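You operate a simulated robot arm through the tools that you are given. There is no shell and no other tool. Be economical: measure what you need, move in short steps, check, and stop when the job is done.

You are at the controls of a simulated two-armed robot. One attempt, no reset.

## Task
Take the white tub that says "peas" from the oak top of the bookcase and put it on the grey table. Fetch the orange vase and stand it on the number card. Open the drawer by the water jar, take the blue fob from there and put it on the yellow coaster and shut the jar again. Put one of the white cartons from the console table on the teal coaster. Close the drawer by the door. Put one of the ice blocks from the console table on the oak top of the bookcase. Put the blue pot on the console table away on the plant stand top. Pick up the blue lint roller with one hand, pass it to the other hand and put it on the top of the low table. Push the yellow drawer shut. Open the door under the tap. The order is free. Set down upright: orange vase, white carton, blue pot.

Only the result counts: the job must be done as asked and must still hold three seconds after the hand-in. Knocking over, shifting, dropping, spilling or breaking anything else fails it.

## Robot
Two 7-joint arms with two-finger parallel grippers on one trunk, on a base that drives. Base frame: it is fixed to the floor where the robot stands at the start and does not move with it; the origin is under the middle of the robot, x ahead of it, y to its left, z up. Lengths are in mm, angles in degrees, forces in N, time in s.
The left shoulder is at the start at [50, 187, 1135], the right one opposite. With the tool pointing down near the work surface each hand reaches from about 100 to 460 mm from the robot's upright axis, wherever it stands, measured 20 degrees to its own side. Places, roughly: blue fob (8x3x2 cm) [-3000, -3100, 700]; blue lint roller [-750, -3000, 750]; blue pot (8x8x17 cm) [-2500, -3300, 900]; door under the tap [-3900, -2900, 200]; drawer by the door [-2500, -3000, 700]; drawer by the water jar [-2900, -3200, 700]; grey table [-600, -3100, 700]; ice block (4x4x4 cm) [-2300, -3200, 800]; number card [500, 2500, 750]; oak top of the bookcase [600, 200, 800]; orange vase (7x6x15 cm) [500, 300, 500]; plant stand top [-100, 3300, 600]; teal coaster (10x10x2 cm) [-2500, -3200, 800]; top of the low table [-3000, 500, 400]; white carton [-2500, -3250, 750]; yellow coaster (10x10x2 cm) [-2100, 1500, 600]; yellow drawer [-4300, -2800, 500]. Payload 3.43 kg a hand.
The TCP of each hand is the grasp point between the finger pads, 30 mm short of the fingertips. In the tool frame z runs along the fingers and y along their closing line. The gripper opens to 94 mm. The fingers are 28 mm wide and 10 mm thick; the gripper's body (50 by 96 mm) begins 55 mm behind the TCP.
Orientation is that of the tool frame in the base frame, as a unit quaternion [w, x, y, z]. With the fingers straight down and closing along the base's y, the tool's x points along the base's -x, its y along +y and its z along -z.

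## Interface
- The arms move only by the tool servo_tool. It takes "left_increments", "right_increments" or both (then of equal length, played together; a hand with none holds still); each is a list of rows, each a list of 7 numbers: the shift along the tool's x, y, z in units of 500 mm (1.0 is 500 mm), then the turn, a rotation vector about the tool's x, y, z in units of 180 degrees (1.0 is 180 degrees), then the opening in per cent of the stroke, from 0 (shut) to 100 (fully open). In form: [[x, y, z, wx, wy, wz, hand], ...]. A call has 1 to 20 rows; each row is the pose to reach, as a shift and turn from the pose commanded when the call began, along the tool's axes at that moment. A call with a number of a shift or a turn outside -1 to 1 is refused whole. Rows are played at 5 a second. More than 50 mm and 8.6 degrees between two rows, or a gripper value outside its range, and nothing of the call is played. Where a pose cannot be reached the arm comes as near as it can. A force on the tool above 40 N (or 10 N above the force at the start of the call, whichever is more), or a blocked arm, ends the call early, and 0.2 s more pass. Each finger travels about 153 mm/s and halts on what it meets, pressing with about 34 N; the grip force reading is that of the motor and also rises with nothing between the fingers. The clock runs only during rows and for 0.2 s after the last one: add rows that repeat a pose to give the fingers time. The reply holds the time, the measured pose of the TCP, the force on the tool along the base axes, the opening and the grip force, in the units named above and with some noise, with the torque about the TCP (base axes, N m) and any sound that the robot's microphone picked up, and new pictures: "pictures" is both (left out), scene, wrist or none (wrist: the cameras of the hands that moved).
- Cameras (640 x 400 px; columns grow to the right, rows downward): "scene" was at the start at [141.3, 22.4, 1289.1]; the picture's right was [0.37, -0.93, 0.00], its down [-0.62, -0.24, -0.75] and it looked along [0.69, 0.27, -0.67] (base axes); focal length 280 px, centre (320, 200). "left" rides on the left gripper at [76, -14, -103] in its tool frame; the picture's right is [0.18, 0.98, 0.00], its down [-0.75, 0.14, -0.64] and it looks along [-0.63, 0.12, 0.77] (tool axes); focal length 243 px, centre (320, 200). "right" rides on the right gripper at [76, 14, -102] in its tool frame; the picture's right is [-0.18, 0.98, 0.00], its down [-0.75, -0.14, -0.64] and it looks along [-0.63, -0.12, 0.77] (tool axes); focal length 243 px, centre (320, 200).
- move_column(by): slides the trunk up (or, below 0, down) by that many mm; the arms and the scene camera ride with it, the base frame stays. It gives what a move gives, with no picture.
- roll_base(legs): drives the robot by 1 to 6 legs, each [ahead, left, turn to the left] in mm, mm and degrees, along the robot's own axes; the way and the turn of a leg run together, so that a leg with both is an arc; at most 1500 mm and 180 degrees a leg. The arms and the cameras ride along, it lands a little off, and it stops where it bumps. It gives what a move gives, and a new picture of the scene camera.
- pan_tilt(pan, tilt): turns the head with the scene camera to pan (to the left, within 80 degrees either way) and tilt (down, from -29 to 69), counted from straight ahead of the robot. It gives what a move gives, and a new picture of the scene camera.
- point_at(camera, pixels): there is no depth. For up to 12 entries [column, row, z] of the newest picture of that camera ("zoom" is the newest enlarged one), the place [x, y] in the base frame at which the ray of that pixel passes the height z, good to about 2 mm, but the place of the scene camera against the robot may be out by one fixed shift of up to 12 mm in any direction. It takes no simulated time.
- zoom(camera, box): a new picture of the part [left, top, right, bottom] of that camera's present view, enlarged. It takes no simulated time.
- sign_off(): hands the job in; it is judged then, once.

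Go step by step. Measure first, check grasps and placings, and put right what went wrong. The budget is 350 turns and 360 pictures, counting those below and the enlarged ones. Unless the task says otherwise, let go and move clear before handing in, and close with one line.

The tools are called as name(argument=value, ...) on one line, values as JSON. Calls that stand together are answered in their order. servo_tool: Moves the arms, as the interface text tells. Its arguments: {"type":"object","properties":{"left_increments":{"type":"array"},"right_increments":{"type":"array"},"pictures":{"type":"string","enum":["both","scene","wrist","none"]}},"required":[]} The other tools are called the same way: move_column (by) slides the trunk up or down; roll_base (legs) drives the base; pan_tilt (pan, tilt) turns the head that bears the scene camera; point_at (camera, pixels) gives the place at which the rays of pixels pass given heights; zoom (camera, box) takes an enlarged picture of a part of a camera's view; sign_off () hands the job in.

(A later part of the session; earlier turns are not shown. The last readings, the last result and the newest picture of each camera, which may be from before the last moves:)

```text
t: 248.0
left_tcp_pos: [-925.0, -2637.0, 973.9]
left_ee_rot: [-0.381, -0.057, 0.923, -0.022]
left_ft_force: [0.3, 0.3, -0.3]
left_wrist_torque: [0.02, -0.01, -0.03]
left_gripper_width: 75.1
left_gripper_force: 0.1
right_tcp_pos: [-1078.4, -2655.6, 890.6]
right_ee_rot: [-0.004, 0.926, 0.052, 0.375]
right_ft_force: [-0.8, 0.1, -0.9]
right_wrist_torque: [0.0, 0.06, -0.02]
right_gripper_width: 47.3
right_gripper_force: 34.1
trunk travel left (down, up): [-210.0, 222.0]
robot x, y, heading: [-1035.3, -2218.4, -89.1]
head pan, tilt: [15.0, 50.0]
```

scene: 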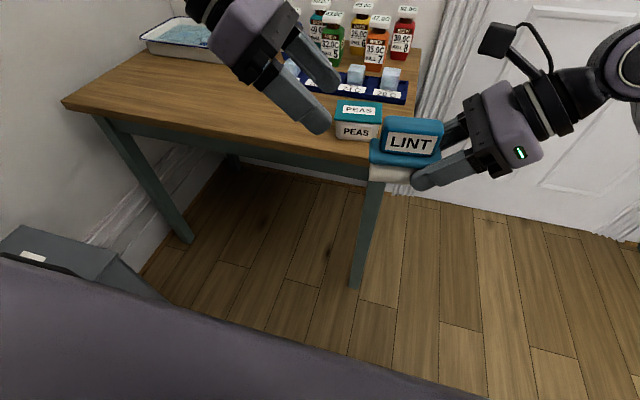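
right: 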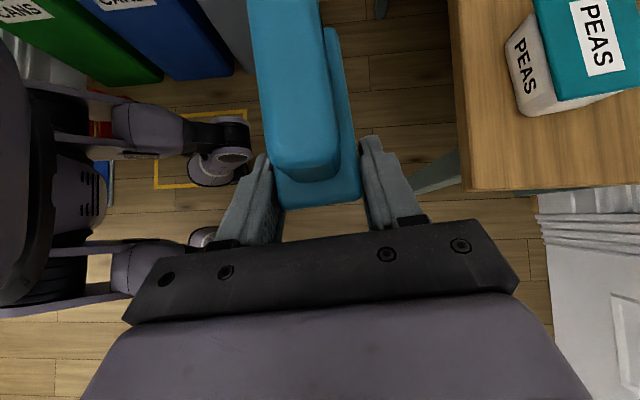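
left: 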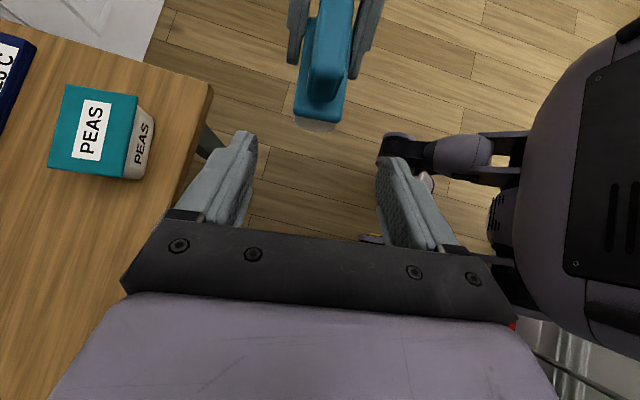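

Handover succeeded; the right hand holds the roller alone. Tuck the right hand aside, straighten the left hand, and drive over to the console.

servo_tool(left_increments=[[0, 0, 0, 0, -0.042, 0, 80], [0, 0, 0, 0, -0.083, 0, 80], [0, 0, 0, 0, -0.125, 0, 80], [0, 0, 0, 0, -0.167, 0, 80], [0, 0, 0, 0, -0.208, 0, 80], [0, 0, 0, 0, -0.25, 0, 80], [0, 0, 0, 0, -0.25, 0, 80]], right_increments=[[-0.044, -0.04, -0.045, 0, 0, 0, 30], [-0.088, -0.08, -0.09, 0, 0, 0, 30], [-0.133, -0.119, -0.134, 0, 0, 0, 30], [-0.177, -0.159, -0.179, 0, 0, 0, 30], [-0.222, -0.198, -0.224, 0, 0, 0, 30], [-0.266, -0.238, -0.269, 0, 0, 0, 30], [-0.266, -0.238, -0.269, 0, 0, 0, 30]], pictures="none")

roll_base(legs=[[0, -1300, -0.9]])

pan_tilt(pan=0, tilt=35)

```text
t: 249.6
left_tcp_pos: [-890.1, -2638.0, 984.5]
left_ee_rot: [-0.034, -0.064, 0.997, -0.001]
left_ft_force: [0.2, -0.4, -0.2]
left_wrist_torque: [-0.01, 0.01, 0.0]
left_gripper_width: 75.4
left_gripper_force: 0.0
left hand out of reach, approached as far as the arm can: row 5, 6, 7
right_tcp_pos: [-1277.0, -2554.4, 891.6]
right_ee_rot: [-0.003, 0.926, 0.052, 0.374]
right_ft_force: [0.2, -0.3, -1.6]
right_wrist_torque: [0.02, 0.01, -0.01]
right_gripper_width: 47.6
right_gripper_force: 34.2
trunk travel left (down, up): [-210.0, 222.0]
robot x, y, heading: [-1034.0, -2219.8, -89.0]
head pan, tilt: [15.0, 50.0]
```

```text
t: 256.1
left_tcp_pos: [-2201.6, -2638.4, 983.5]
left_ee_rot: [-0.036, -0.042, 0.998, -0.001]
left_ft_force: [0.1, -0.4, 0.3]
left_wrist_torque: [-0.02, 0.0, 0.01]
left_gripper_width: 75.0
left_gripper_force: 0.0
right_tcp_pos: [-2584.1, -2538.2, 891.8]
right_ee_rot: [0.005, 0.926, 0.032, 0.375]
right_ft_force: [0.4, 0.6, -1.3]
right_wrist_torque: [0.01, 0.03, -0.01]
right_gripper_width: 47.2
right_gripper_force: 33.8
trunk travel left (down, up): [-210.0, 222.0]
robot x, y, heading: [-2331.5, -2220.1, -91.5]
head pan, tilt: [15.0, 50.0]
```

scene: 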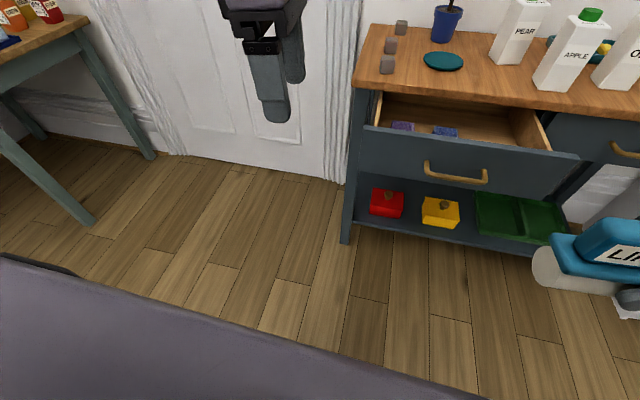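

```text
t: 256.9
left_tcp_pos: [-2201.8, -2637.1, 985.4]
left_ee_rot: [-0.034, -0.043, 0.998, -0.001]
left_ft_force: [0.5, -0.7, 0.1]
left_wrist_torque: [-0.01, -0.01, -0.03]
left_gripper_width: 75.2
left_gripper_force: 0.0
right_tcp_pos: [-2583.8, -2538.4, 889.5]
right_ee_rot: [0.005, 0.926, 0.032, 0.375]
right_ft_force: [0.2, -0.2, -1.2]
right_wrist_torque: [0.01, 0.03, -0.02]
right_gripper_width: 47.6
right_gripper_force: 33.9
trunk travel left (down, up): [-210.0, 222.0]
robot x, y, heading: [-2324.9, -2213.8, -91.4]
head pan, tilt: [0.0, 35.0]
```

scene: 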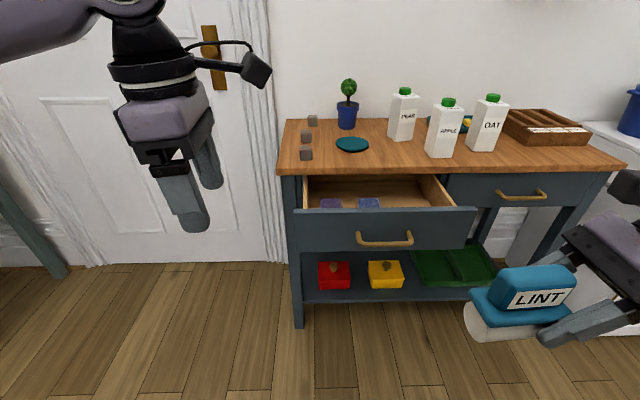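

Drawer by the door is open (handle at (385,238)). Measure the console layout.

zoom(camera="scene", box=[270, 70, 640, 300])

point_at(camera="scene", pixels=[[295, 212, 690], [476, 209, 690], [385, 240, 640], [283, 174, 750], [618, 168, 750], [520, 194, 650], [447, 180, 690], [352, 145, 760], [440, 156, 750], [347, 128, 750], [297, 328, 0], [285, 122, 750]])

```text
1.73 times, centred on (455, 185) of scene
```

zoom: 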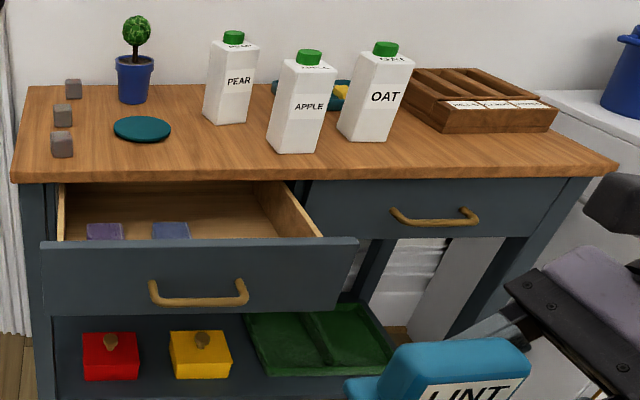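

```text
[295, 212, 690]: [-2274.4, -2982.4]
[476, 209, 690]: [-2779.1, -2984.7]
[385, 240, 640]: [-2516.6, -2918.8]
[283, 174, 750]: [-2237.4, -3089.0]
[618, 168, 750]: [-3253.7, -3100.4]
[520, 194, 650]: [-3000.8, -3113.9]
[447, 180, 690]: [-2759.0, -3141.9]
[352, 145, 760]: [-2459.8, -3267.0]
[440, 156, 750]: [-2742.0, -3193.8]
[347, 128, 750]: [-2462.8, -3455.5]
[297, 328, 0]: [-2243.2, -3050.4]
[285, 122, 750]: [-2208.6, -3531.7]
```

The open drawer's front is at y≈−2980, handle at about (−2516,−2920,640). Line up the left hand with it: move base right, lower the column, retract and lower the left hand with fingers closed.

roll_base(legs=[[0, -330, 1.4], [130, 0, 0]])

move_column(by=-180)

servo_tool(left_increments=[[0, 0.03, 0.05, 0, 0, 0, 40], [0, 0.06, 0.1, 0, 0, 0, 0], [0, 0.09, 0.15, 0, 0, 0, 0], [0, 0.12, 0.2, 0, 0, 0, 0], [0, 0.15, 0.25, 0, 0, 0, 0], [0, 0.18, 0.3, 0, 0, 0, 0], [0, 0.18, 0.3, 0, 0, 0, 0]])

```text
t: 259.9
left_tcp_pos: [-2520.6, -2757.2, 984.0]
left_ee_rot: [-0.035, -0.057, 0.998, -0.001]
left_ft_force: [0.7, -0.4, -0.5]
left_wrist_torque: [0.01, -0.03, 0.02]
left_gripper_width: 75.1
left_gripper_force: 0.1
right_tcp_pos: [-2905.1, -2671.1, 890.3]
right_ee_rot: [-0.001, 0.926, 0.045, 0.376]
right_ft_force: [0.4, -0.2, -0.8]
right_wrist_torque: [-0.01, 0.05, 0.0]
right_gripper_width: 47.5
right_gripper_force: 34.1
trunk travel left (down, up): [-210.0, 222.0]
robot x, y, heading: [-2658.6, -2339.7, -89.7]
head pan, tilt: [0.0, 35.0]
```

scene: 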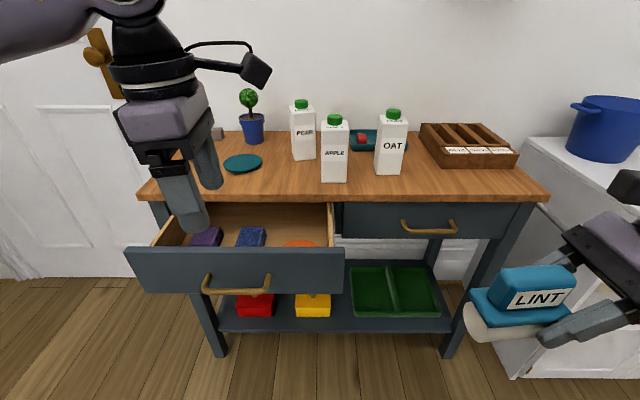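

```text
t: 261.9
left_tcp_pos: [-2520.9, -2757.9, 804.3]
left_ee_rot: [-0.035, -0.057, 0.998, -0.001]
left_ft_force: [-0.1, 0.1, -1.0]
left_wrist_torque: [-0.05, 0.03, 0.01]
left_gripper_width: 75.3
left_gripper_force: 0.0
right_tcp_pos: [-2906.5, -2669.2, 711.7]
right_ee_rot: [-0.002, 0.926, 0.047, 0.375]
right_ft_force: [-0.5, 0.6, -1.0]
right_wrist_torque: [0.01, 0.05, -0.02]
right_gripper_width: 47.4
right_gripper_force: 33.8
trunk travel left (down, up): [-30.0, 402.0]
robot x, y, heading: [-2659.4, -2339.9, -89.7]
head pan, tilt: [0.0, 35.0]
```

```text
t: 263.5
left_tcp_pos: [-2542.9, -2668.9, 652.5]
left_ee_rot: [-0.036, -0.058, 0.998, -0.002]
left_ft_force: [0.2, -0.6, -0.2]
left_wrist_torque: [-0.01, 0.0, 0.01]
left_gripper_width: 0.2
left_gripper_force: 32.7
right_tcp_pos: [-2904.9, -2670.2, 712.0]
right_ee_rot: [-0.001, 0.926, 0.046, 0.375]
right_ft_force: [0.4, 0.4, -1.5]
right_wrist_torque: [0.03, 0.04, 0.0]
right_gripper_width: 47.4
right_gripper_force: 33.9
trunk travel left (down, up): [-30.0, 402.0]
robot x, y, heading: [-2662.3, -2341.1, -89.7]
head pan, tilt: [0.0, 35.0]
```

scene: 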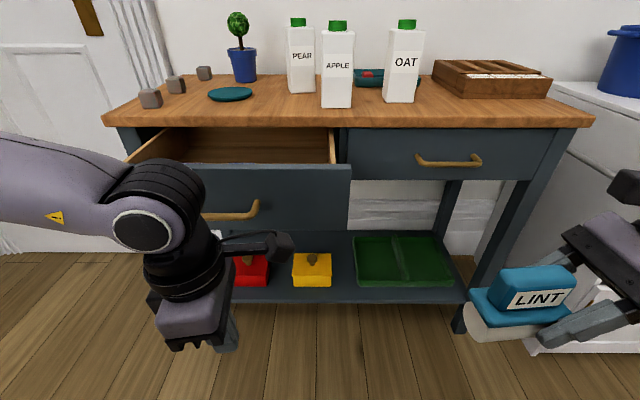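
left: 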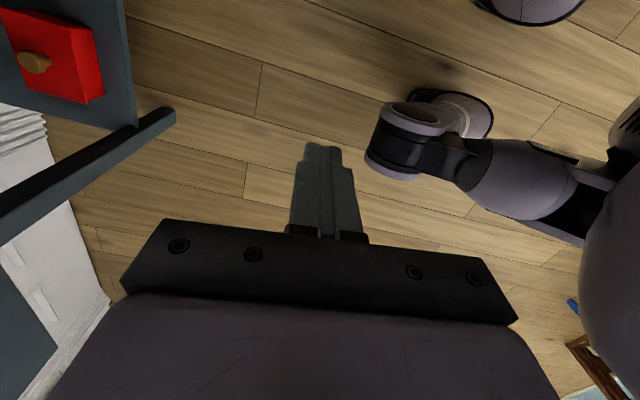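

Drive 235 mm ahead so the closed fingers are just short of the handle.

roll_base(legs=[[235, 0, 0]])

```text
t: 265.3
left_tcp_pos: [-2543.1, -2898.8, 653.4]
left_ee_rot: [-0.035, -0.056, 0.998, 0.0]
left_ft_force: [0.5, 0.5, -0.3]
left_wrist_torque: [-0.01, 0.03, 0.0]
left_gripper_width: 0.1
left_gripper_force: 33.1
right_tcp_pos: [-2906.3, -2900.7, 710.7]
right_ee_rot: [0.0, 0.926, 0.044, 0.376]
right_ft_force: [0.4, -0.6, -0.4]
right_wrist_torque: [0.01, 0.06, -0.03]
right_gripper_width: 47.6
right_gripper_force: 34.1
trunk travel left (down, up): [-30.0, 402.0]
robot x, y, heading: [-2662.7, -2570.1, -90.1]
head pan, tilt: [0.0, 35.0]
```

scene: 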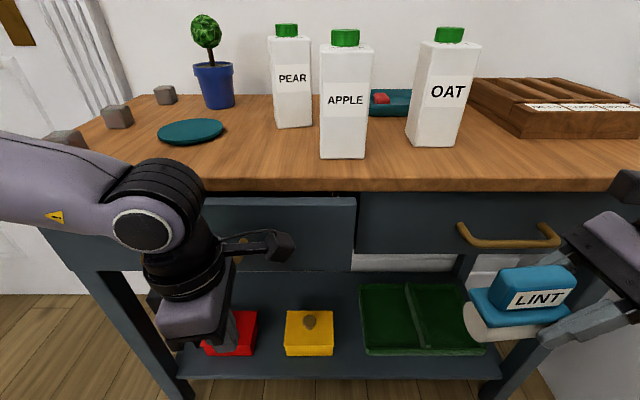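

The drawer looks already partly closed (perhaps by the arm). Check its front position.

point_at(camera="scene", pixels=[[356, 197, 705], [356, 252, 610], [360, 195, 705], [560, 190, 720], [470, 225, 650], [245, 245, 650]])

zoom(camera="scene", box=[60, 120, 400, 330])

```text
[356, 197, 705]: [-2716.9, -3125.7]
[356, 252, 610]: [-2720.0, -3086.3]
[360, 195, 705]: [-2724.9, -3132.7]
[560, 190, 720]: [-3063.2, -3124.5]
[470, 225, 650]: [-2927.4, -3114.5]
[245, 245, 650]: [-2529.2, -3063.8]
```

```text
1.88 times, centred on (230, 225) of scene
```

zoom: 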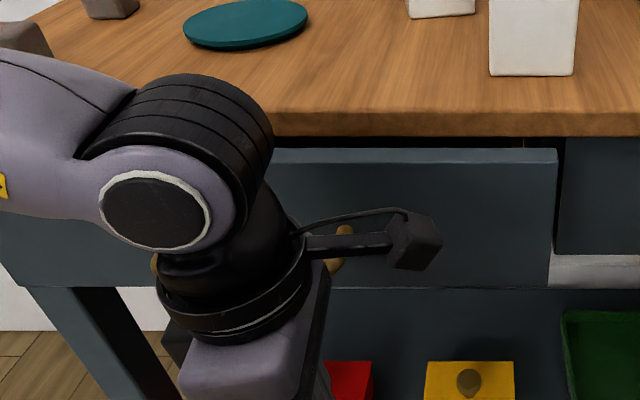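

The drawer has been pushed nearly shut, apparently by my left elbow. Back off 150 mm to see clearly.

roll_base(legs=[[-150, 0, 0]])

pan_tilt(pan=30, tilt=30)

```text
t: 266.6
left_tcp_pos: [-2542.2, -2751.8, 653.7]
left_ee_rot: [-0.034, -0.055, 0.998, -0.001]
left_ft_force: [0.2, -0.3, 0.1]
left_wrist_torque: [0.04, 0.0, -0.03]
left_gripper_width: 0.0
left_gripper_force: 32.4
right_tcp_pos: [-2906.8, -2749.9, 711.4]
right_ee_rot: [0.0, 0.926, 0.043, 0.375]
right_ft_force: [-0.6, 0.4, -1.6]
right_wrist_torque: [-0.01, 0.05, 0.03]
right_gripper_width: 47.6
right_gripper_force: 33.8
trunk travel left (down, up): [-30.0, 402.0]
robot x, y, heading: [-2664.0, -2419.0, -90.3]
head pan, tilt: [0.0, 35.0]
```

scene: 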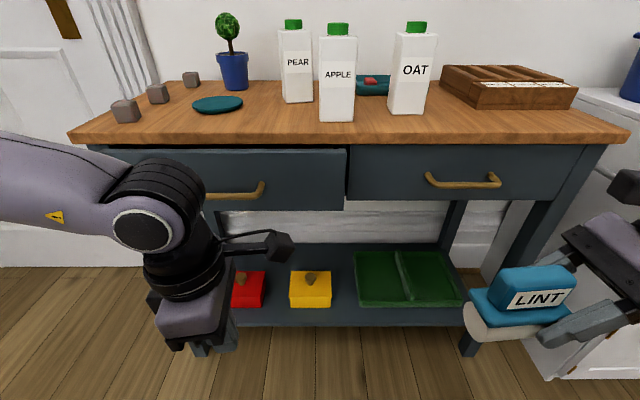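

```text
t: 267.6
left_tcp_pos: [-2543.5, -2750.6, 652.7]
left_ee_rot: [-0.035, -0.055, 0.998, -0.001]
left_ft_force: [-0.4, -0.3, 0.1]
left_wrist_torque: [0.02, 0.01, -0.02]
left_gripper_width: 0.2
left_gripper_force: 32.3
right_tcp_pos: [-2906.4, -2749.6, 711.2]
right_ee_rot: [0.001, 0.926, 0.043, 0.375]
right_ft_force: [0.6, -0.3, -1.7]
right_wrist_torque: [0.0, 0.0, 0.0]
right_gripper_width: 47.5
right_gripper_force: 33.9
trunk travel left (down, up): [-30.0, 402.0]
robot x, y, heading: [-2658.8, -2416.4, -90.1]
head pan, tilt: [30.0, 30.0]
```

scene: 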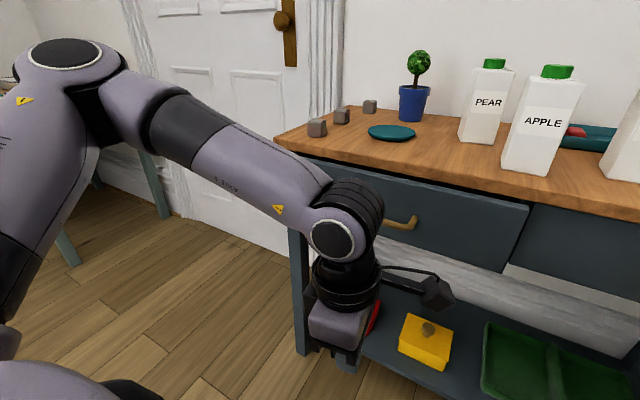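

Drawer still ~25 mm open. Drive ahead 180 mm so the same contact pushes it home.

roll_base(legs=[[150, 0, 0], [30, 0, 0]])

```text
t: 269.4
left_tcp_pos: [-2544.2, -2931.8, 653.8]
left_ee_rot: [-0.035, -0.055, 0.998, -0.001]
left_ft_force: [0.2, 0.0, 0.0]
left_wrist_torque: [-0.01, -0.01, 0.03]
left_gripper_width: 0.0
left_gripper_force: 33.0
right_tcp_pos: [-2906.1, -2928.8, 710.9]
right_ee_rot: [0.001, 0.926, 0.042, 0.375]
right_ft_force: [0.1, 0.2, -1.5]
right_wrist_torque: [0.0, 0.04, -0.04]
right_gripper_width: 47.5
right_gripper_force: 33.8
trunk travel left (down, up): [-30.0, 402.0]
robot x, y, heading: [-2658.7, -2598.4, -90.0]
head pan, tilt: [30.0, 30.0]
```

scene: 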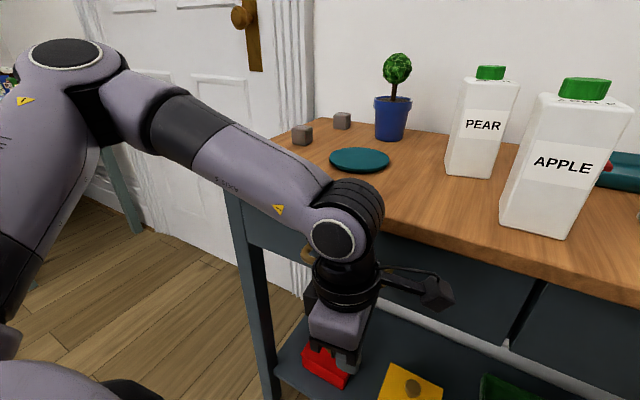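

pan_tilt(pan=0, tilt=45)

zoom(camera="scene", box=[60, 60, 480, 320])

```text
t: 270.4
left_tcp_pos: [-2543.1, -2929.9, 653.4]
left_ee_rot: [-0.035, -0.055, 0.998, -0.002]
left_ft_force: [-0.8, 0.9, 0.2]
left_wrist_torque: [0.04, -0.01, -0.01]
left_gripper_width: 0.2
left_gripper_force: 33.3
right_tcp_pos: [-2907.6, -2930.8, 710.7]
right_ee_rot: [0.001, 0.926, 0.043, 0.375]
right_ft_force: [-0.1, -0.5, -0.2]
right_wrist_torque: [0.01, 0.03, -0.03]
right_gripper_width: 47.6
right_gripper_force: 33.9
trunk travel left (down, up): [-30.0, 402.0]
robot x, y, heading: [-2657.6, -2599.9, -90.2]
head pan, tilt: [0.0, 45.0]
```

scene: 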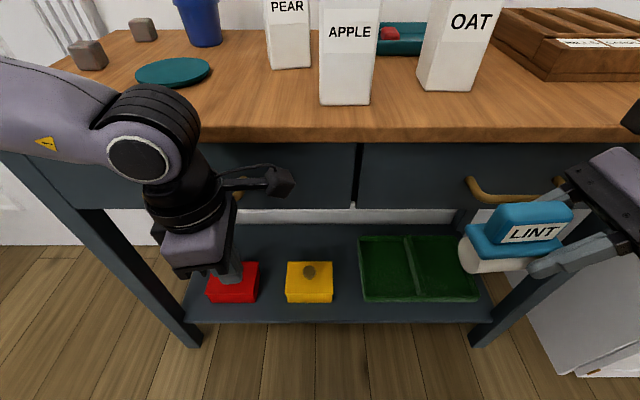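

```text
1.52 times, centred on (270, 190) of scene
```

zoom: 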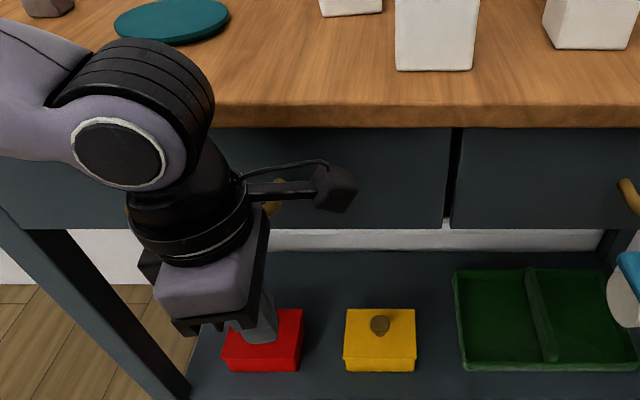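

The two drawer fronts look flush now. One more small nudge, then back off to verify.

roll_base(legs=[[10, 0, 0], [-260, 0, 0]])

zoom(camera="scene", box=[60, 40, 620, 300])

```text
t: 272.6
left_tcp_pos: [-2543.2, -2686.4, 654.0]
left_ee_rot: [-0.036, -0.052, 0.998, -0.001]
left_ft_force: [-0.2, 0.4, 0.3]
left_wrist_torque: [-0.01, -0.01, -0.01]
left_gripper_width: 0.1
left_gripper_force: 32.9
right_tcp_pos: [-2907.0, -2684.5, 710.3]
right_ee_rot: [0.002, 0.926, 0.041, 0.376]
right_ft_force: [-0.7, 0.1, -1.5]
right_wrist_torque: [0.0, 0.08, 0.0]
right_gripper_width: 47.8
right_gripper_force: 34.2
trunk travel left (down, up): [-30.0, 402.0]
robot x, y, heading: [-2661.1, -2354.3, -90.3]
head pan, tilt: [0.0, 45.0]
```

scene: 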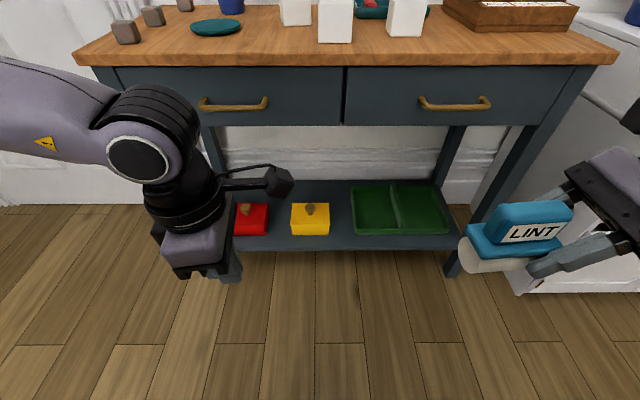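

```text
1.14 times, centred on (340, 170) of scene
```

zoom: 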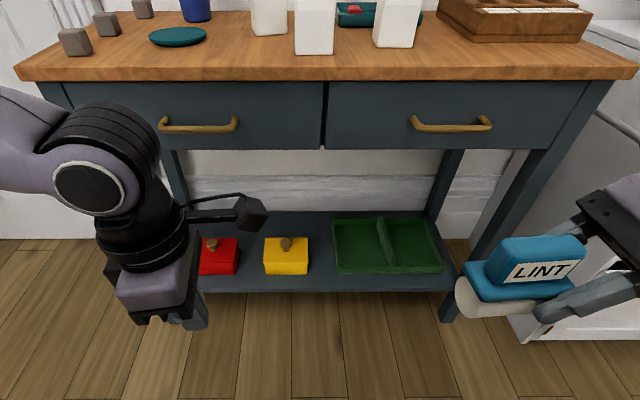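

Left drawer is shut. Now a carton: raise the column and measure APPLE and the teal coaster.

move_column(by=330)

pan_tilt(pan=0, tilt=40)

zoom(camera="scene", box=[120, 100, 480, 325])

```text
t: 275.8
left_tcp_pos: [-2545.1, -2686.4, 982.6]
left_ee_rot: [-0.036, -0.052, 0.998, -0.001]
left_ft_force: [-0.2, 0.7, 0.5]
left_wrist_torque: [0.0, -0.07, -0.05]
left_gripper_width: 0.1
left_gripper_force: 33.2
right_tcp_pos: [-2907.6, -2684.6, 1041.1]
right_ee_rot: [0.001, 0.926, 0.041, 0.375]
right_ft_force: [0.2, 0.3, -1.1]
right_wrist_torque: [0.0, 0.01, -0.01]
right_gripper_width: 47.7
right_gripper_force: 34.1
trunk travel left (down, up): [-360.0, 72.0]
robot x, y, heading: [-2659.7, -2359.1, -90.1]
head pan, tilt: [0.0, 45.0]
```

```text
t: 276.5
left_tcp_pos: [-2544.5, -2685.6, 983.9]
left_ee_rot: [-0.035, -0.053, 0.998, -0.001]
left_ft_force: [-0.3, 0.3, 0.5]
left_wrist_torque: [-0.01, -0.04, -0.02]
left_gripper_width: 0.0
left_gripper_force: 33.1
right_tcp_pos: [-2907.8, -2683.7, 1040.9]
right_ee_rot: [0.001, 0.926, 0.041, 0.375]
right_ft_force: [0.1, -0.5, -1.3]
right_wrist_torque: [0.03, 0.03, 0.02]
right_gripper_width: 47.5
right_gripper_force: 34.2
trunk travel left (down, up): [-360.0, 72.0]
robot x, y, heading: [-2661.6, -2355.9, -90.4]
head pan, tilt: [0.0, 40.0]
```

scene: 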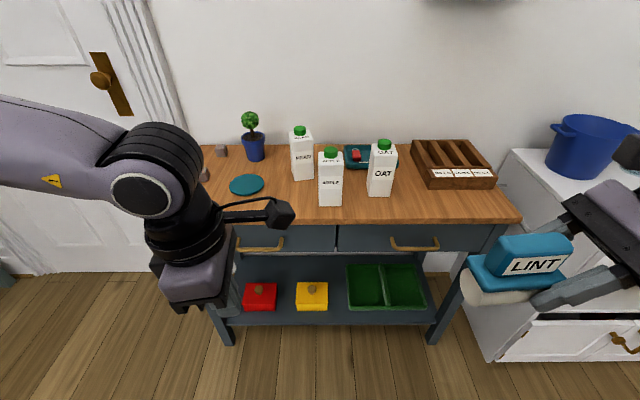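

```text
1.78 times, centred on (300, 212) of scene
```

zoom: 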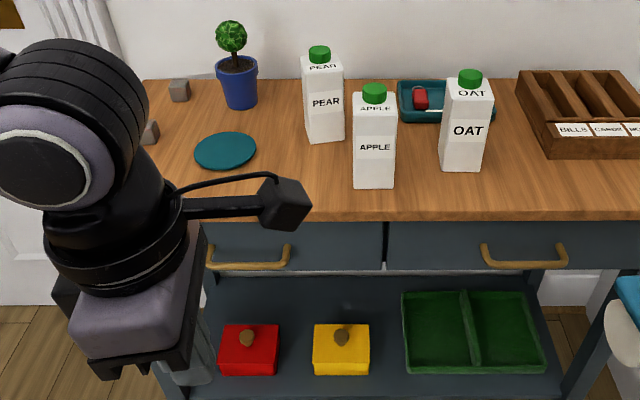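

point_at(camera="scene", pixels=[[319, 204, 750], [342, 206, 750], [318, 164, 930], [344, 164, 930], [318, 164, 900], [344, 164, 900], [331, 152, 950], [233, 193, 755], [262, 182, 755], [247, 176, 755], [247, 194, 755], [302, 179, 750]])

```text
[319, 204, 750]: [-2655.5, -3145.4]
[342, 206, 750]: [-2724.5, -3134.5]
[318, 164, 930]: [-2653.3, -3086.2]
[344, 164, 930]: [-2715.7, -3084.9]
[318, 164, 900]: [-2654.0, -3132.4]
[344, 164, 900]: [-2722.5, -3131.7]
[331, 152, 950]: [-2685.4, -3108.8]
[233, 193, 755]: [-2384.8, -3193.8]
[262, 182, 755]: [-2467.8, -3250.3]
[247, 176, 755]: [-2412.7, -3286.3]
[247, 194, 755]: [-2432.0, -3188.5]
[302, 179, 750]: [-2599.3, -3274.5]
```

APPLE: x −2655…−2724, front y≈−3140, side walls up to z≈895. Coaster centre ≈(−2420,−3235). Drive so the left hand comes near the carton.

servo_tool(left_increments=[[0, 0, -0.02, 0, -0.011, 0, 50], [0, 0, -0.04, 0, -0.022, 0, 100], [0, 0, -0.04, 0, -0.022, 0, 100]], pictures="none")

roll_base(legs=[[0, -180, 0.3], [340, 0, 0]])

servo_tool(left_increments=[[0, 0, 0, 0, 0, 0, 100]], pictures="wrist")

```text
t: 277.3
left_tcp_pos: [-2543.5, -2686.1, 1003.1]
left_ee_rot: [0.0, -0.052, 0.999, 0.0]
left_ft_force: [0.1, -0.8, -0.2]
left_wrist_torque: [-0.03, 0.01, -0.01]
left_gripper_width: 94.0
left_gripper_force: 0.1
right_tcp_pos: [-2907.7, -2683.1, 1041.7]
right_ee_rot: [0.001, 0.926, 0.041, 0.375]
right_ft_force: [-0.3, -0.3, -0.8]
right_wrist_torque: [0.01, 0.02, 0.0]
right_gripper_width: 47.4
right_gripper_force: 33.8
trunk travel left (down, up): [-360.0, 72.0]
robot x, y, heading: [-2660.5, -2354.2, -90.3]
head pan, tilt: [0.0, 40.0]
```

```text
t: 280.6
left_tcp_pos: [-2716.8, -3027.2, 1002.4]
left_ee_rot: [0.0, -0.06, 0.998, 0.001]
left_ft_force: [-0.7, -0.4, -0.2]
left_wrist_torque: [0.03, 0.05, 0.01]
left_gripper_width: 94.0
left_gripper_force: 0.0
right_tcp_pos: [-3080.2, -3028.2, 1041.1]
right_ee_rot: [-0.002, 0.926, 0.048, 0.376]
right_ft_force: [0.3, -1.0, -0.4]
right_wrist_torque: [-0.03, 0.07, 0.0]
right_gripper_width: 47.6
right_gripper_force: 33.9
trunk travel left (down, up): [-360.0, 72.0]
robot x, y, heading: [-2836.2, -2695.0, -89.1]
head pan, tilt: [0.0, 40.0]
```

scene: 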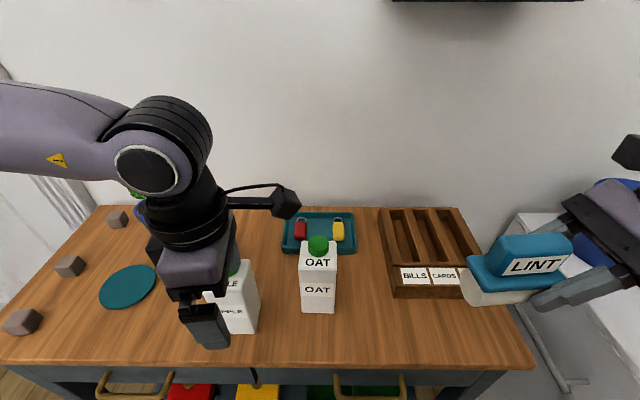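

```text
t: 281.0
left_tcp_pos: [-2715.4, -3026.0, 1003.4]
left_ee_rot: [0.0, -0.061, 0.998, 0.001]
left_ft_force: [0.3, 1.2, -0.4]
left_wrist_torque: [-0.01, 0.02, 0.0]
left_gripper_width: 94.3
left_gripper_force: 0.0
right_tcp_pos: [-3081.2, -3029.0, 1040.9]
right_ee_rot: [-0.003, 0.926, 0.049, 0.374]
right_ft_force: [0.4, -0.4, 0.1]
right_wrist_torque: [0.01, 0.06, -0.04]
right_gripper_width: 47.5
right_gripper_force: 33.7
trunk travel left (down, up): [-360.0, 72.0]
robot x, y, heading: [-2836.9, -2695.8, -89.3]
head pan, tilt: [0.0, 40.0]
```

left: 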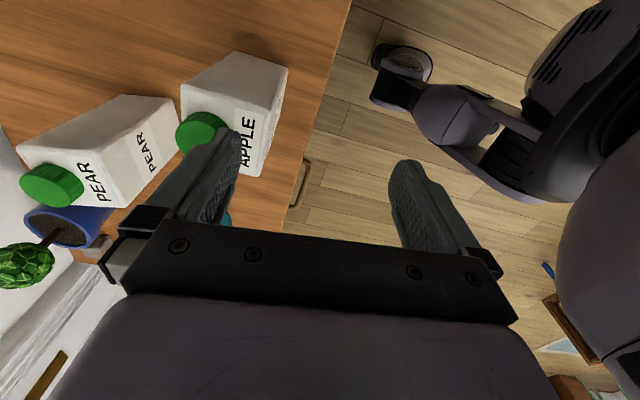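

Carton lies ahead of the hand (APPLE at (230,110)). Move the hand forward ~125 mm at this height and re-measure.

servo_tool(left_increments=[[-0.005, -0.08, 0, 0, 0, 0, 100], [-0.01, -0.16, 0, 0, 0, 0, 100], [-0.0145, -0.25, 0, 0, 0, 0, 100], [-0.0145, -0.25, 0, 0, 0, 0, 100]], pictures="both")

```text
t: 282.0
left_tcp_pos: [-2676.1, -3135.2, 1005.1]
left_ee_rot: [-0.001, -0.06, 0.998, 0.001]
left_ft_force: [-0.5, 0.4, 0.1]
left_wrist_torque: [0.0, -0.03, 0.0]
left_gripper_width: 93.8
left_gripper_force: 0.1
left hand out of reach, approached as far as the arm can: row 2, 3, 4
right_tcp_pos: [-3079.9, -3027.9, 1041.0]
right_ee_rot: [-0.002, 0.926, 0.048, 0.375]
right_ft_force: [-0.2, 0.0, -0.8]
right_wrist_torque: [0.01, 0.04, 0.0]
right_gripper_width: 47.5
right_gripper_force: 33.9
trunk travel left (down, up): [-360.0, 72.0]
robot x, y, heading: [-2838.5, -2697.5, -89.6]
head pan, tilt: [0.0, 40.0]
```

scene: 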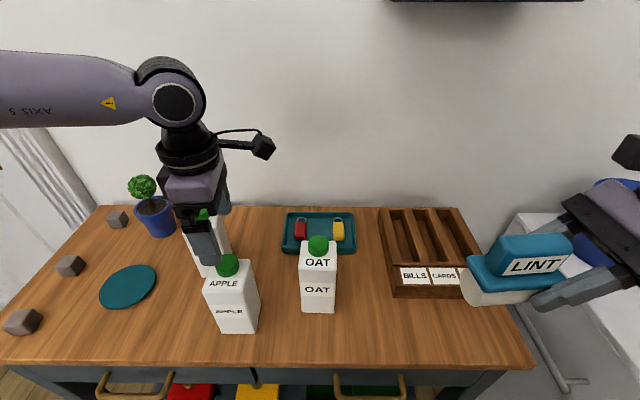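
left: 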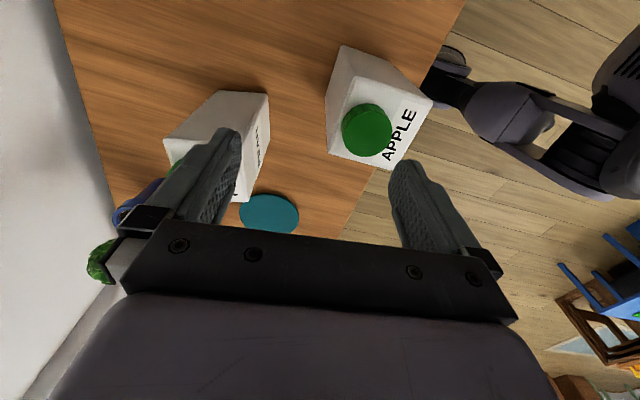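

zoom(camera="left", box=[290, 20, 470, 190])

point_at(camera="left", pixels=[[366, 130, 915], [366, 130, 900], [328, 155, 890], [392, 170, 890], [432, 100, 890], [360, 85, 890]])

```text
2.35 times, centred on (380, 105) of left
```

zoom: 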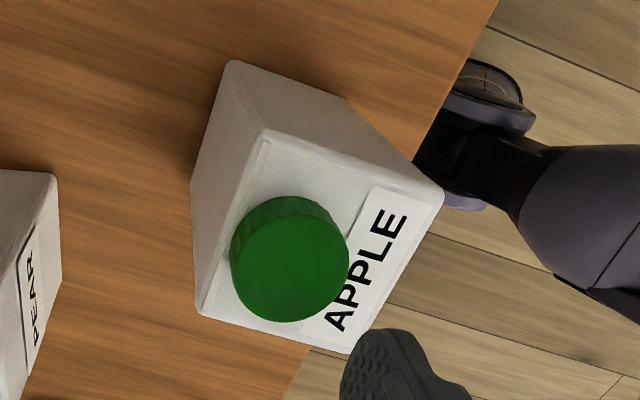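

```text
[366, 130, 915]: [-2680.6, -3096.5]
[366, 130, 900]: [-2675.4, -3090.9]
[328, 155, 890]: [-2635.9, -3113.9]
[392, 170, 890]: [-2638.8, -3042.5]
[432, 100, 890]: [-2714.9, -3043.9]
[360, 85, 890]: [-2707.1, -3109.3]
```

The two cameras disagree on y by ~90 mm, so the console top must be higher than 750. Triangulate on the cap and base.

point_at(camera="scene", pixels=[[228, 266, 900], [228, 266, 930], [228, 266, 960], [222, 333, 750], [222, 333, 800], [257, 330, 800], [128, 287, 800], [204, 292, 930], [252, 286, 930]])

point_at(camera="left", pixels=[[367, 130, 930], [367, 130, 950], [367, 130, 970], [268, 213, 800], [268, 213, 780], [357, 75, 930], [431, 103, 930], [393, 169, 930], [327, 150, 930]])

```text
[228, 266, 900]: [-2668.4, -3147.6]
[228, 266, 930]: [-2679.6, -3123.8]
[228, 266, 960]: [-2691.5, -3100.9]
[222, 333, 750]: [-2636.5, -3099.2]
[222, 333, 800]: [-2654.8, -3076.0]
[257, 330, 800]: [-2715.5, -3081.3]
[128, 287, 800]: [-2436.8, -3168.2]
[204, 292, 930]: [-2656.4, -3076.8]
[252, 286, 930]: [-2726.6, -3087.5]
```

```text
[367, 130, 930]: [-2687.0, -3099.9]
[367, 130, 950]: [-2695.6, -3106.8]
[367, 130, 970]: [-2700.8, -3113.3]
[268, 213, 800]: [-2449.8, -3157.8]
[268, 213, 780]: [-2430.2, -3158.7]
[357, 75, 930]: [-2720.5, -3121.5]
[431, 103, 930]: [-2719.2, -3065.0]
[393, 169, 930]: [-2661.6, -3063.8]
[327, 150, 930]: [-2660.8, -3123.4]
```

Consistent now: console top z≈797, cap top ≈955, carton centre (−2691,−3093), ~62 mm square. Align over it with yaw corrected, and descend to TCP z≈907.

servo_tool(left_increments=[[0.02, 0.05, 0, 0, 0, 0.02, 100], [0.02, 0.087, 0, 0, 0, 0.038, 100], [0.02, 0.087, 0, 0, 0, 0.038, 100]], pictures="wrist")

```text
t: 282.8
left_tcp_pos: [-2691.2, -3092.2, 1005.2]
left_ee_rot: [-0.001, 0.0, 1.0, 0.002]
left_ft_force: [-0.5, 0.1, -0.4]
left_wrist_torque: [-0.01, 0.0, -0.03]
left_gripper_width: 94.0
left_gripper_force: 0.1
right_tcp_pos: [-3081.3, -3028.3, 1041.9]
right_ee_rot: [-0.001, 0.926, 0.048, 0.375]
right_ft_force: [-0.9, 0.0, -1.4]
right_wrist_torque: [-0.01, 0.06, -0.03]
right_gripper_width: 47.5
right_gripper_force: 34.0
trunk travel left (down, up): [-360.0, 72.0]
robot x, y, heading: [-2832.2, -2689.0, -89.5]
head pan, tilt: [0.0, 40.0]
```

left: 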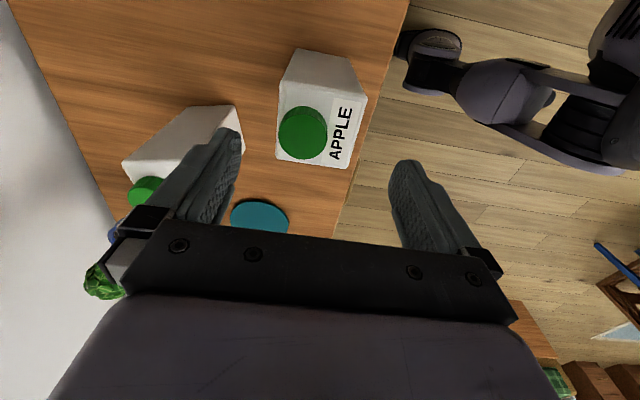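

point_at(camera="left", pixels=[[283, 84, 925], [366, 97, 925], [351, 168, 925], [276, 160, 925], [303, 133, 952]])

```text
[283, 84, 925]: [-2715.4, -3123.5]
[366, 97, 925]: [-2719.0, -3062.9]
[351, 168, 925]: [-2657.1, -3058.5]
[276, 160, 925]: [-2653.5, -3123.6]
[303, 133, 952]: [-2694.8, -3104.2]
```

servo_tool(left_increments=[[-0.01, 0, 0.05, 0, 0, 0, 100], [-0.01, 0, 0.1, 0, 0, 0, 100], [-0.01, 0, 0.15, 0, 0, 0, 100], [-0.01, 0, 0.194, 0, 0, 0, 100], [-0.01, 0, 0.194, 0, 0, 0, 100]])

```text
t: 284.0
left_tcp_pos: [-2670.4, -3087.5, 917.2]
left_ee_rot: [-0.001, 0.0, 1.0, 0.0]
left_ft_force: [-0.4, 0.1, -0.4]
left_wrist_torque: [-0.01, 0.0, -0.01]
left_gripper_width: 93.9
left_gripper_force: 0.1
left hand out of reach, approached as far as the arm can: row 3, 4, 5
right_tcp_pos: [-3080.0, -3028.5, 1040.6]
right_ee_rot: [-0.001, 0.926, 0.048, 0.375]
right_ft_force: [-0.3, 0.1, -0.5]
right_wrist_torque: [0.0, 0.04, -0.04]
right_gripper_width: 47.6
right_gripper_force: 33.9
trunk travel left (down, up): [-360.0, 72.0]
robot x, y, heading: [-2837.7, -2698.3, -89.4]
head pan, tilt: [0.0, 40.0]
```

scene: 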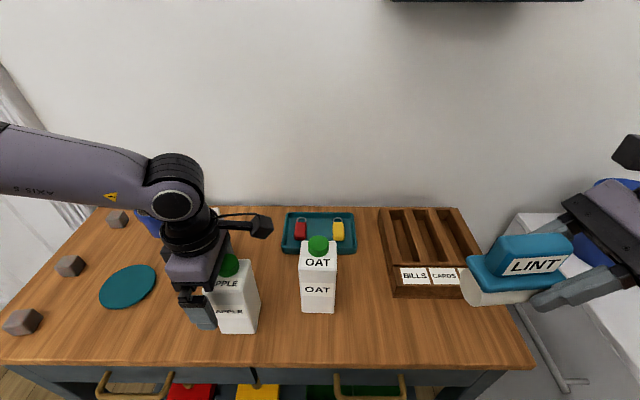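
left: 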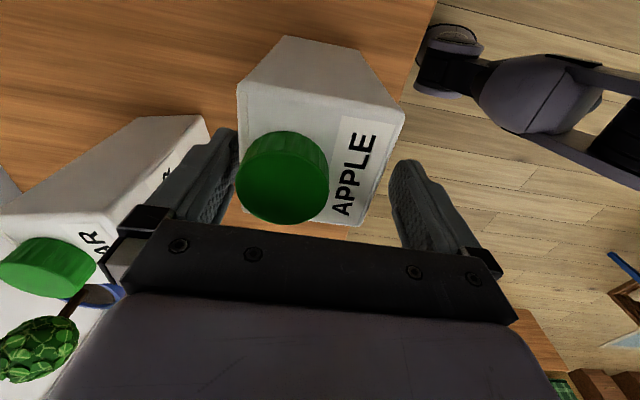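

The arm is at its reach limit here (x stuck at −2670). Raise, shift the base 25 mm right and lower the column instead.

servo_tool(left_increments=[[0, 0, -0.08, 0, 0, 0, 100], [0, 0, -0.16, 0, 0, 0, 100], [0, 0, -0.16, 0, 0, 0, 100]], pictures="none")

roll_base(legs=[[0, -45, 0]])

move_column(by=-70)

servo_tool(left_increments=[[0, 0, 0, 0, 0, 0, 100]], pictures="wrist")

```text
t: 284.8
left_tcp_pos: [-2670.7, -3089.3, 999.2]
left_ee_rot: [0.0, 0.0, 1.0, 0.001]
left_ft_force: [0.5, 0.0, -0.6]
left_wrist_torque: [0.03, -0.02, 0.0]
left_gripper_width: 94.2
left_gripper_force: 0.0
right_tcp_pos: [-3079.9, -3029.3, 1042.1]
right_ee_rot: [-0.001, 0.926, 0.048, 0.375]
right_ft_force: [0.3, -0.5, -1.4]
right_wrist_torque: [0.03, 0.0, -0.02]
right_gripper_width: 47.1
right_gripper_force: 34.0
trunk travel left (down, up): [-360.0, 72.0]
robot x, y, heading: [-2838.3, -2694.1, -89.4]
head pan, tilt: [0.0, 40.0]
```

```text
t: 285.7
left_tcp_pos: [-2714.3, -3091.2, 998.1]
left_ee_rot: [0.0, 0.0, 1.0, 0.001]
left_ft_force: [-0.6, 1.0, -0.5]
left_wrist_torque: [-0.03, -0.04, -0.01]
left_gripper_width: 93.9
left_gripper_force: 0.0
right_tcp_pos: [-3125.3, -3029.7, 1040.8]
right_ee_rot: [-0.002, 0.925, 0.049, 0.376]
right_ft_force: [0.1, 0.1, -0.8]
right_wrist_torque: [-0.01, -0.02, 0.02]
right_gripper_width: 47.3
right_gripper_force: 33.7
trunk travel left (down, up): [-360.0, 72.0]
robot x, y, heading: [-2879.5, -2696.5, -89.3]
head pan, tilt: [0.0, 40.0]
```

scene: 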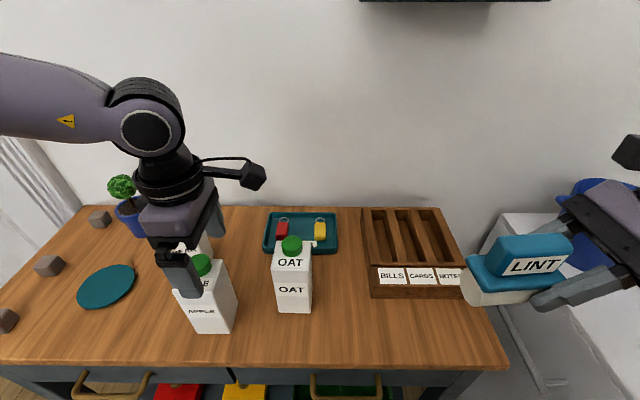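

```text
t: 286.8
left_tcp_pos: [-2713.2, -3089.9, 927.8]
left_ee_rot: [-0.001, -0.001, 1.0, 0.001]
left_ft_force: [0.9, 0.0, -0.5]
left_wrist_torque: [0.0, -0.03, 0.01]
left_gripper_width: 94.2
left_gripper_force: 0.0
right_tcp_pos: [-3125.2, -3028.5, 970.9]
right_ee_rot: [-0.002, 0.926, 0.049, 0.375]
right_ft_force: [0.6, 0.3, -1.2]
right_wrist_torque: [-0.03, 0.06, 0.05]
right_gripper_width: 47.4
right_gripper_force: 33.6
trunk travel left (down, up): [-290.0, 142.0]
robot x, y, heading: [-2880.3, -2697.1, -89.4]
head pan, tilt: [0.0, 40.0]
```

```text
t: 287.2
left_tcp_pos: [-2713.2, -3090.5, 927.7]
left_ee_rot: [-0.001, -0.001, 1.0, 0.001]
left_ft_force: [1.4, -0.5, -0.8]
left_wrist_torque: [-0.01, 0.0, -0.01]
left_gripper_width: 94.2
left_gripper_force: 0.0
right_tcp_pos: [-3124.2, -3029.8, 971.1]
right_ee_rot: [-0.002, 0.926, 0.049, 0.376]
right_ft_force: [-0.1, 0.6, -1.5]
right_wrist_torque: [-0.01, 0.03, -0.01]
right_gripper_width: 47.5
right_gripper_force: 34.0
trunk travel left (down, up): [-290.0, 142.0]
robot x, y, heading: [-2884.8, -2695.6, -89.3]
head pan, tilt: [0.0, 40.0]
```

left: 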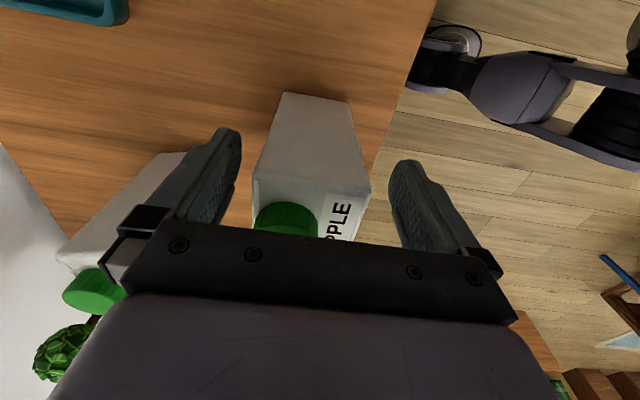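

Fingers straddle the carton; shift +X 25 mm, down 20 mm, and close.

servo_tool(left_increments=[[-0.025, 0, 0, 0, 0, 0, 100], [-0.05, 0, 0.0, 0, 0, 0, 100], [-0.05, 0, 0.04, 0, 0, 0, 100], [-0.05, 0, 0.04, 0, 0, 0, 60], [-0.05, 0, 0.04, 0, 0, 0, 50], [-0.05, 0, 0.04, 0, 0, 0, 50]], pictures="wrist")

```text
t: 288.6
left_tcp_pos: [-2688.7, -3088.6, 909.0]
left_ee_rot: [-0.001, -0.001, 1.0, 0.0]
left_ft_force: [-0.5, -2.2, -0.3]
left_wrist_torque: [-0.1, 0.17, 0.09]
left_gripper_width: 66.3
left_gripper_force: 33.7
right_tcp_pos: [-3124.0, -3029.7, 971.1]
right_ee_rot: [-0.003, 0.925, 0.049, 0.376]
right_ft_force: [-0.9, 0.3, -1.3]
right_wrist_torque: [-0.02, 0.03, 0.01]
right_gripper_width: 47.6
right_gripper_force: 34.1
trunk travel left (down, up): [-290.0, 142.0]
robot x, y, heading: [-2882.3, -2695.7, -89.2]
head pan, tilt: [0.0, 40.0]
```

left: 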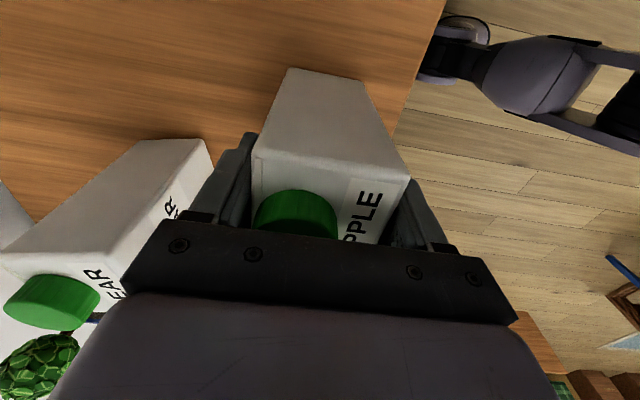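

Gripped (66 mm). Lift 60 mm and carry by driving the base left 250 mm.

servo_tool(left_increments=[[0, 0, -0.04, 0, 0, 0, 50], [0, 0, -0.08, 0, 0, 0, 50], [0, 0, -0.12, 0, 0, 0, 50], [0, 0, -0.12, 0, 0, 0, 50]], pictures="none")

roll_base(legs=[[0, 250, 0]])

servo_tool(left_increments=[[0, 0, 0, 0, 0, 0, 50]], pictures="wrist")

```text
t: 289.6
left_tcp_pos: [-2688.4, -3091.7, 967.2]
left_ee_rot: [-0.001, -0.001, 1.0, 0.001]
left_ft_force: [-0.4, -0.1, -5.7]
left_wrist_torque: [-0.01, -0.01, 0.02]
left_gripper_width: 66.4
left_gripper_force: 34.4
right_tcp_pos: [-3124.4, -3028.9, 970.8]
right_ee_rot: [-0.002, 0.926, 0.049, 0.375]
right_ft_force: [-0.5, -0.2, -1.6]
right_wrist_torque: [0.01, 0.04, 0.06]
right_gripper_width: 47.4
right_gripper_force: 33.5
trunk travel left (down, up): [-290.0, 142.0]
robot x, y, heading: [-2881.4, -2696.1, -89.5]
head pan, tilt: [0.0, 40.0]
```

```text
t: 291.4
left_tcp_pos: [-2444.1, -3088.8, 965.5]
left_ee_rot: [-0.001, 0.001, 1.0, 0.001]
left_ft_force: [0.3, 0.7, -4.7]
left_wrist_torque: [-0.01, -0.01, 0.01]
left_gripper_width: 66.1
left_gripper_force: 34.0
right_tcp_pos: [-2877.9, -3026.0, 969.9]
right_ee_rot: [-0.002, 0.926, 0.048, 0.375]
right_ft_force: [0.3, 0.5, -0.8]
right_wrist_torque: [0.0, 0.05, -0.01]
right_gripper_width: 47.5
right_gripper_force: 33.9
trunk travel left (down, up): [-290.0, 142.0]
robot x, y, heading: [-2635.1, -2695.5, -89.3]
head pan, tilt: [0.0, 40.0]
```

scene: 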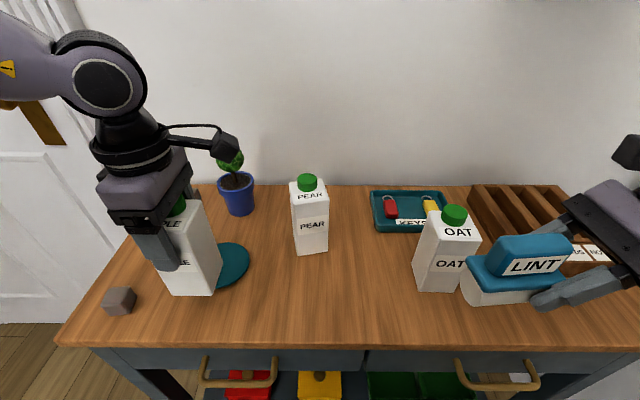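

```text
t: 291.8
left_tcp_pos: [-2443.1, -3088.0, 965.5]
left_ee_rot: [-0.001, 0.0, 1.0, 0.002]
left_ft_force: [-0.8, -0.2, -5.9]
left_wrist_torque: [0.0, -0.02, 0.02]
left_gripper_width: 66.3
left_gripper_force: 34.0
right_tcp_pos: [-2878.9, -3026.4, 972.2]
right_ee_rot: [-0.002, 0.926, 0.048, 0.375]
right_ft_force: [0.0, 0.2, -1.1]
right_wrist_torque: [-0.02, 0.02, 0.0]
right_gripper_width: 47.6
right_gripper_force: 34.3
trunk travel left (down, up): [-290.0, 142.0]
robot x, y, heading: [-2636.3, -2696.7, -89.6]
head pan, tilt: [0.0, 40.0]
```

left: 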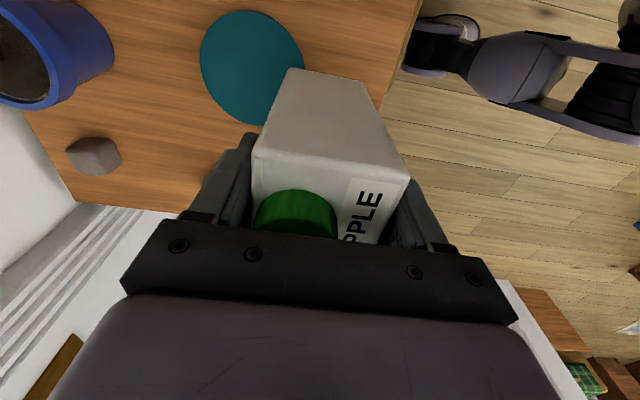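

Coaster visible at (252,68) in the wrist view. Measure its centre at z≈800–812.

point_at(camera="left", pixels=[[252, 68, 800], [252, 68, 815], [201, 55, 805], [303, 60, 805], [255, 11, 805], [248, 124, 805]])

point_at(camera="scene", pixels=[[232, 244, 805], [232, 285, 805], [248, 262, 805]])

```text
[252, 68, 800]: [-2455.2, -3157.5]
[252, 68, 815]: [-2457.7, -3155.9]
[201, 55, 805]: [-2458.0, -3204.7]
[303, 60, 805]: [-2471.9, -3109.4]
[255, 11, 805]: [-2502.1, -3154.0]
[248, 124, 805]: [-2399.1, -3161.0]
```

```text
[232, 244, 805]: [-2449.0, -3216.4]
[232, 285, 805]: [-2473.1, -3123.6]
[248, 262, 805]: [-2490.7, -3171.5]
```

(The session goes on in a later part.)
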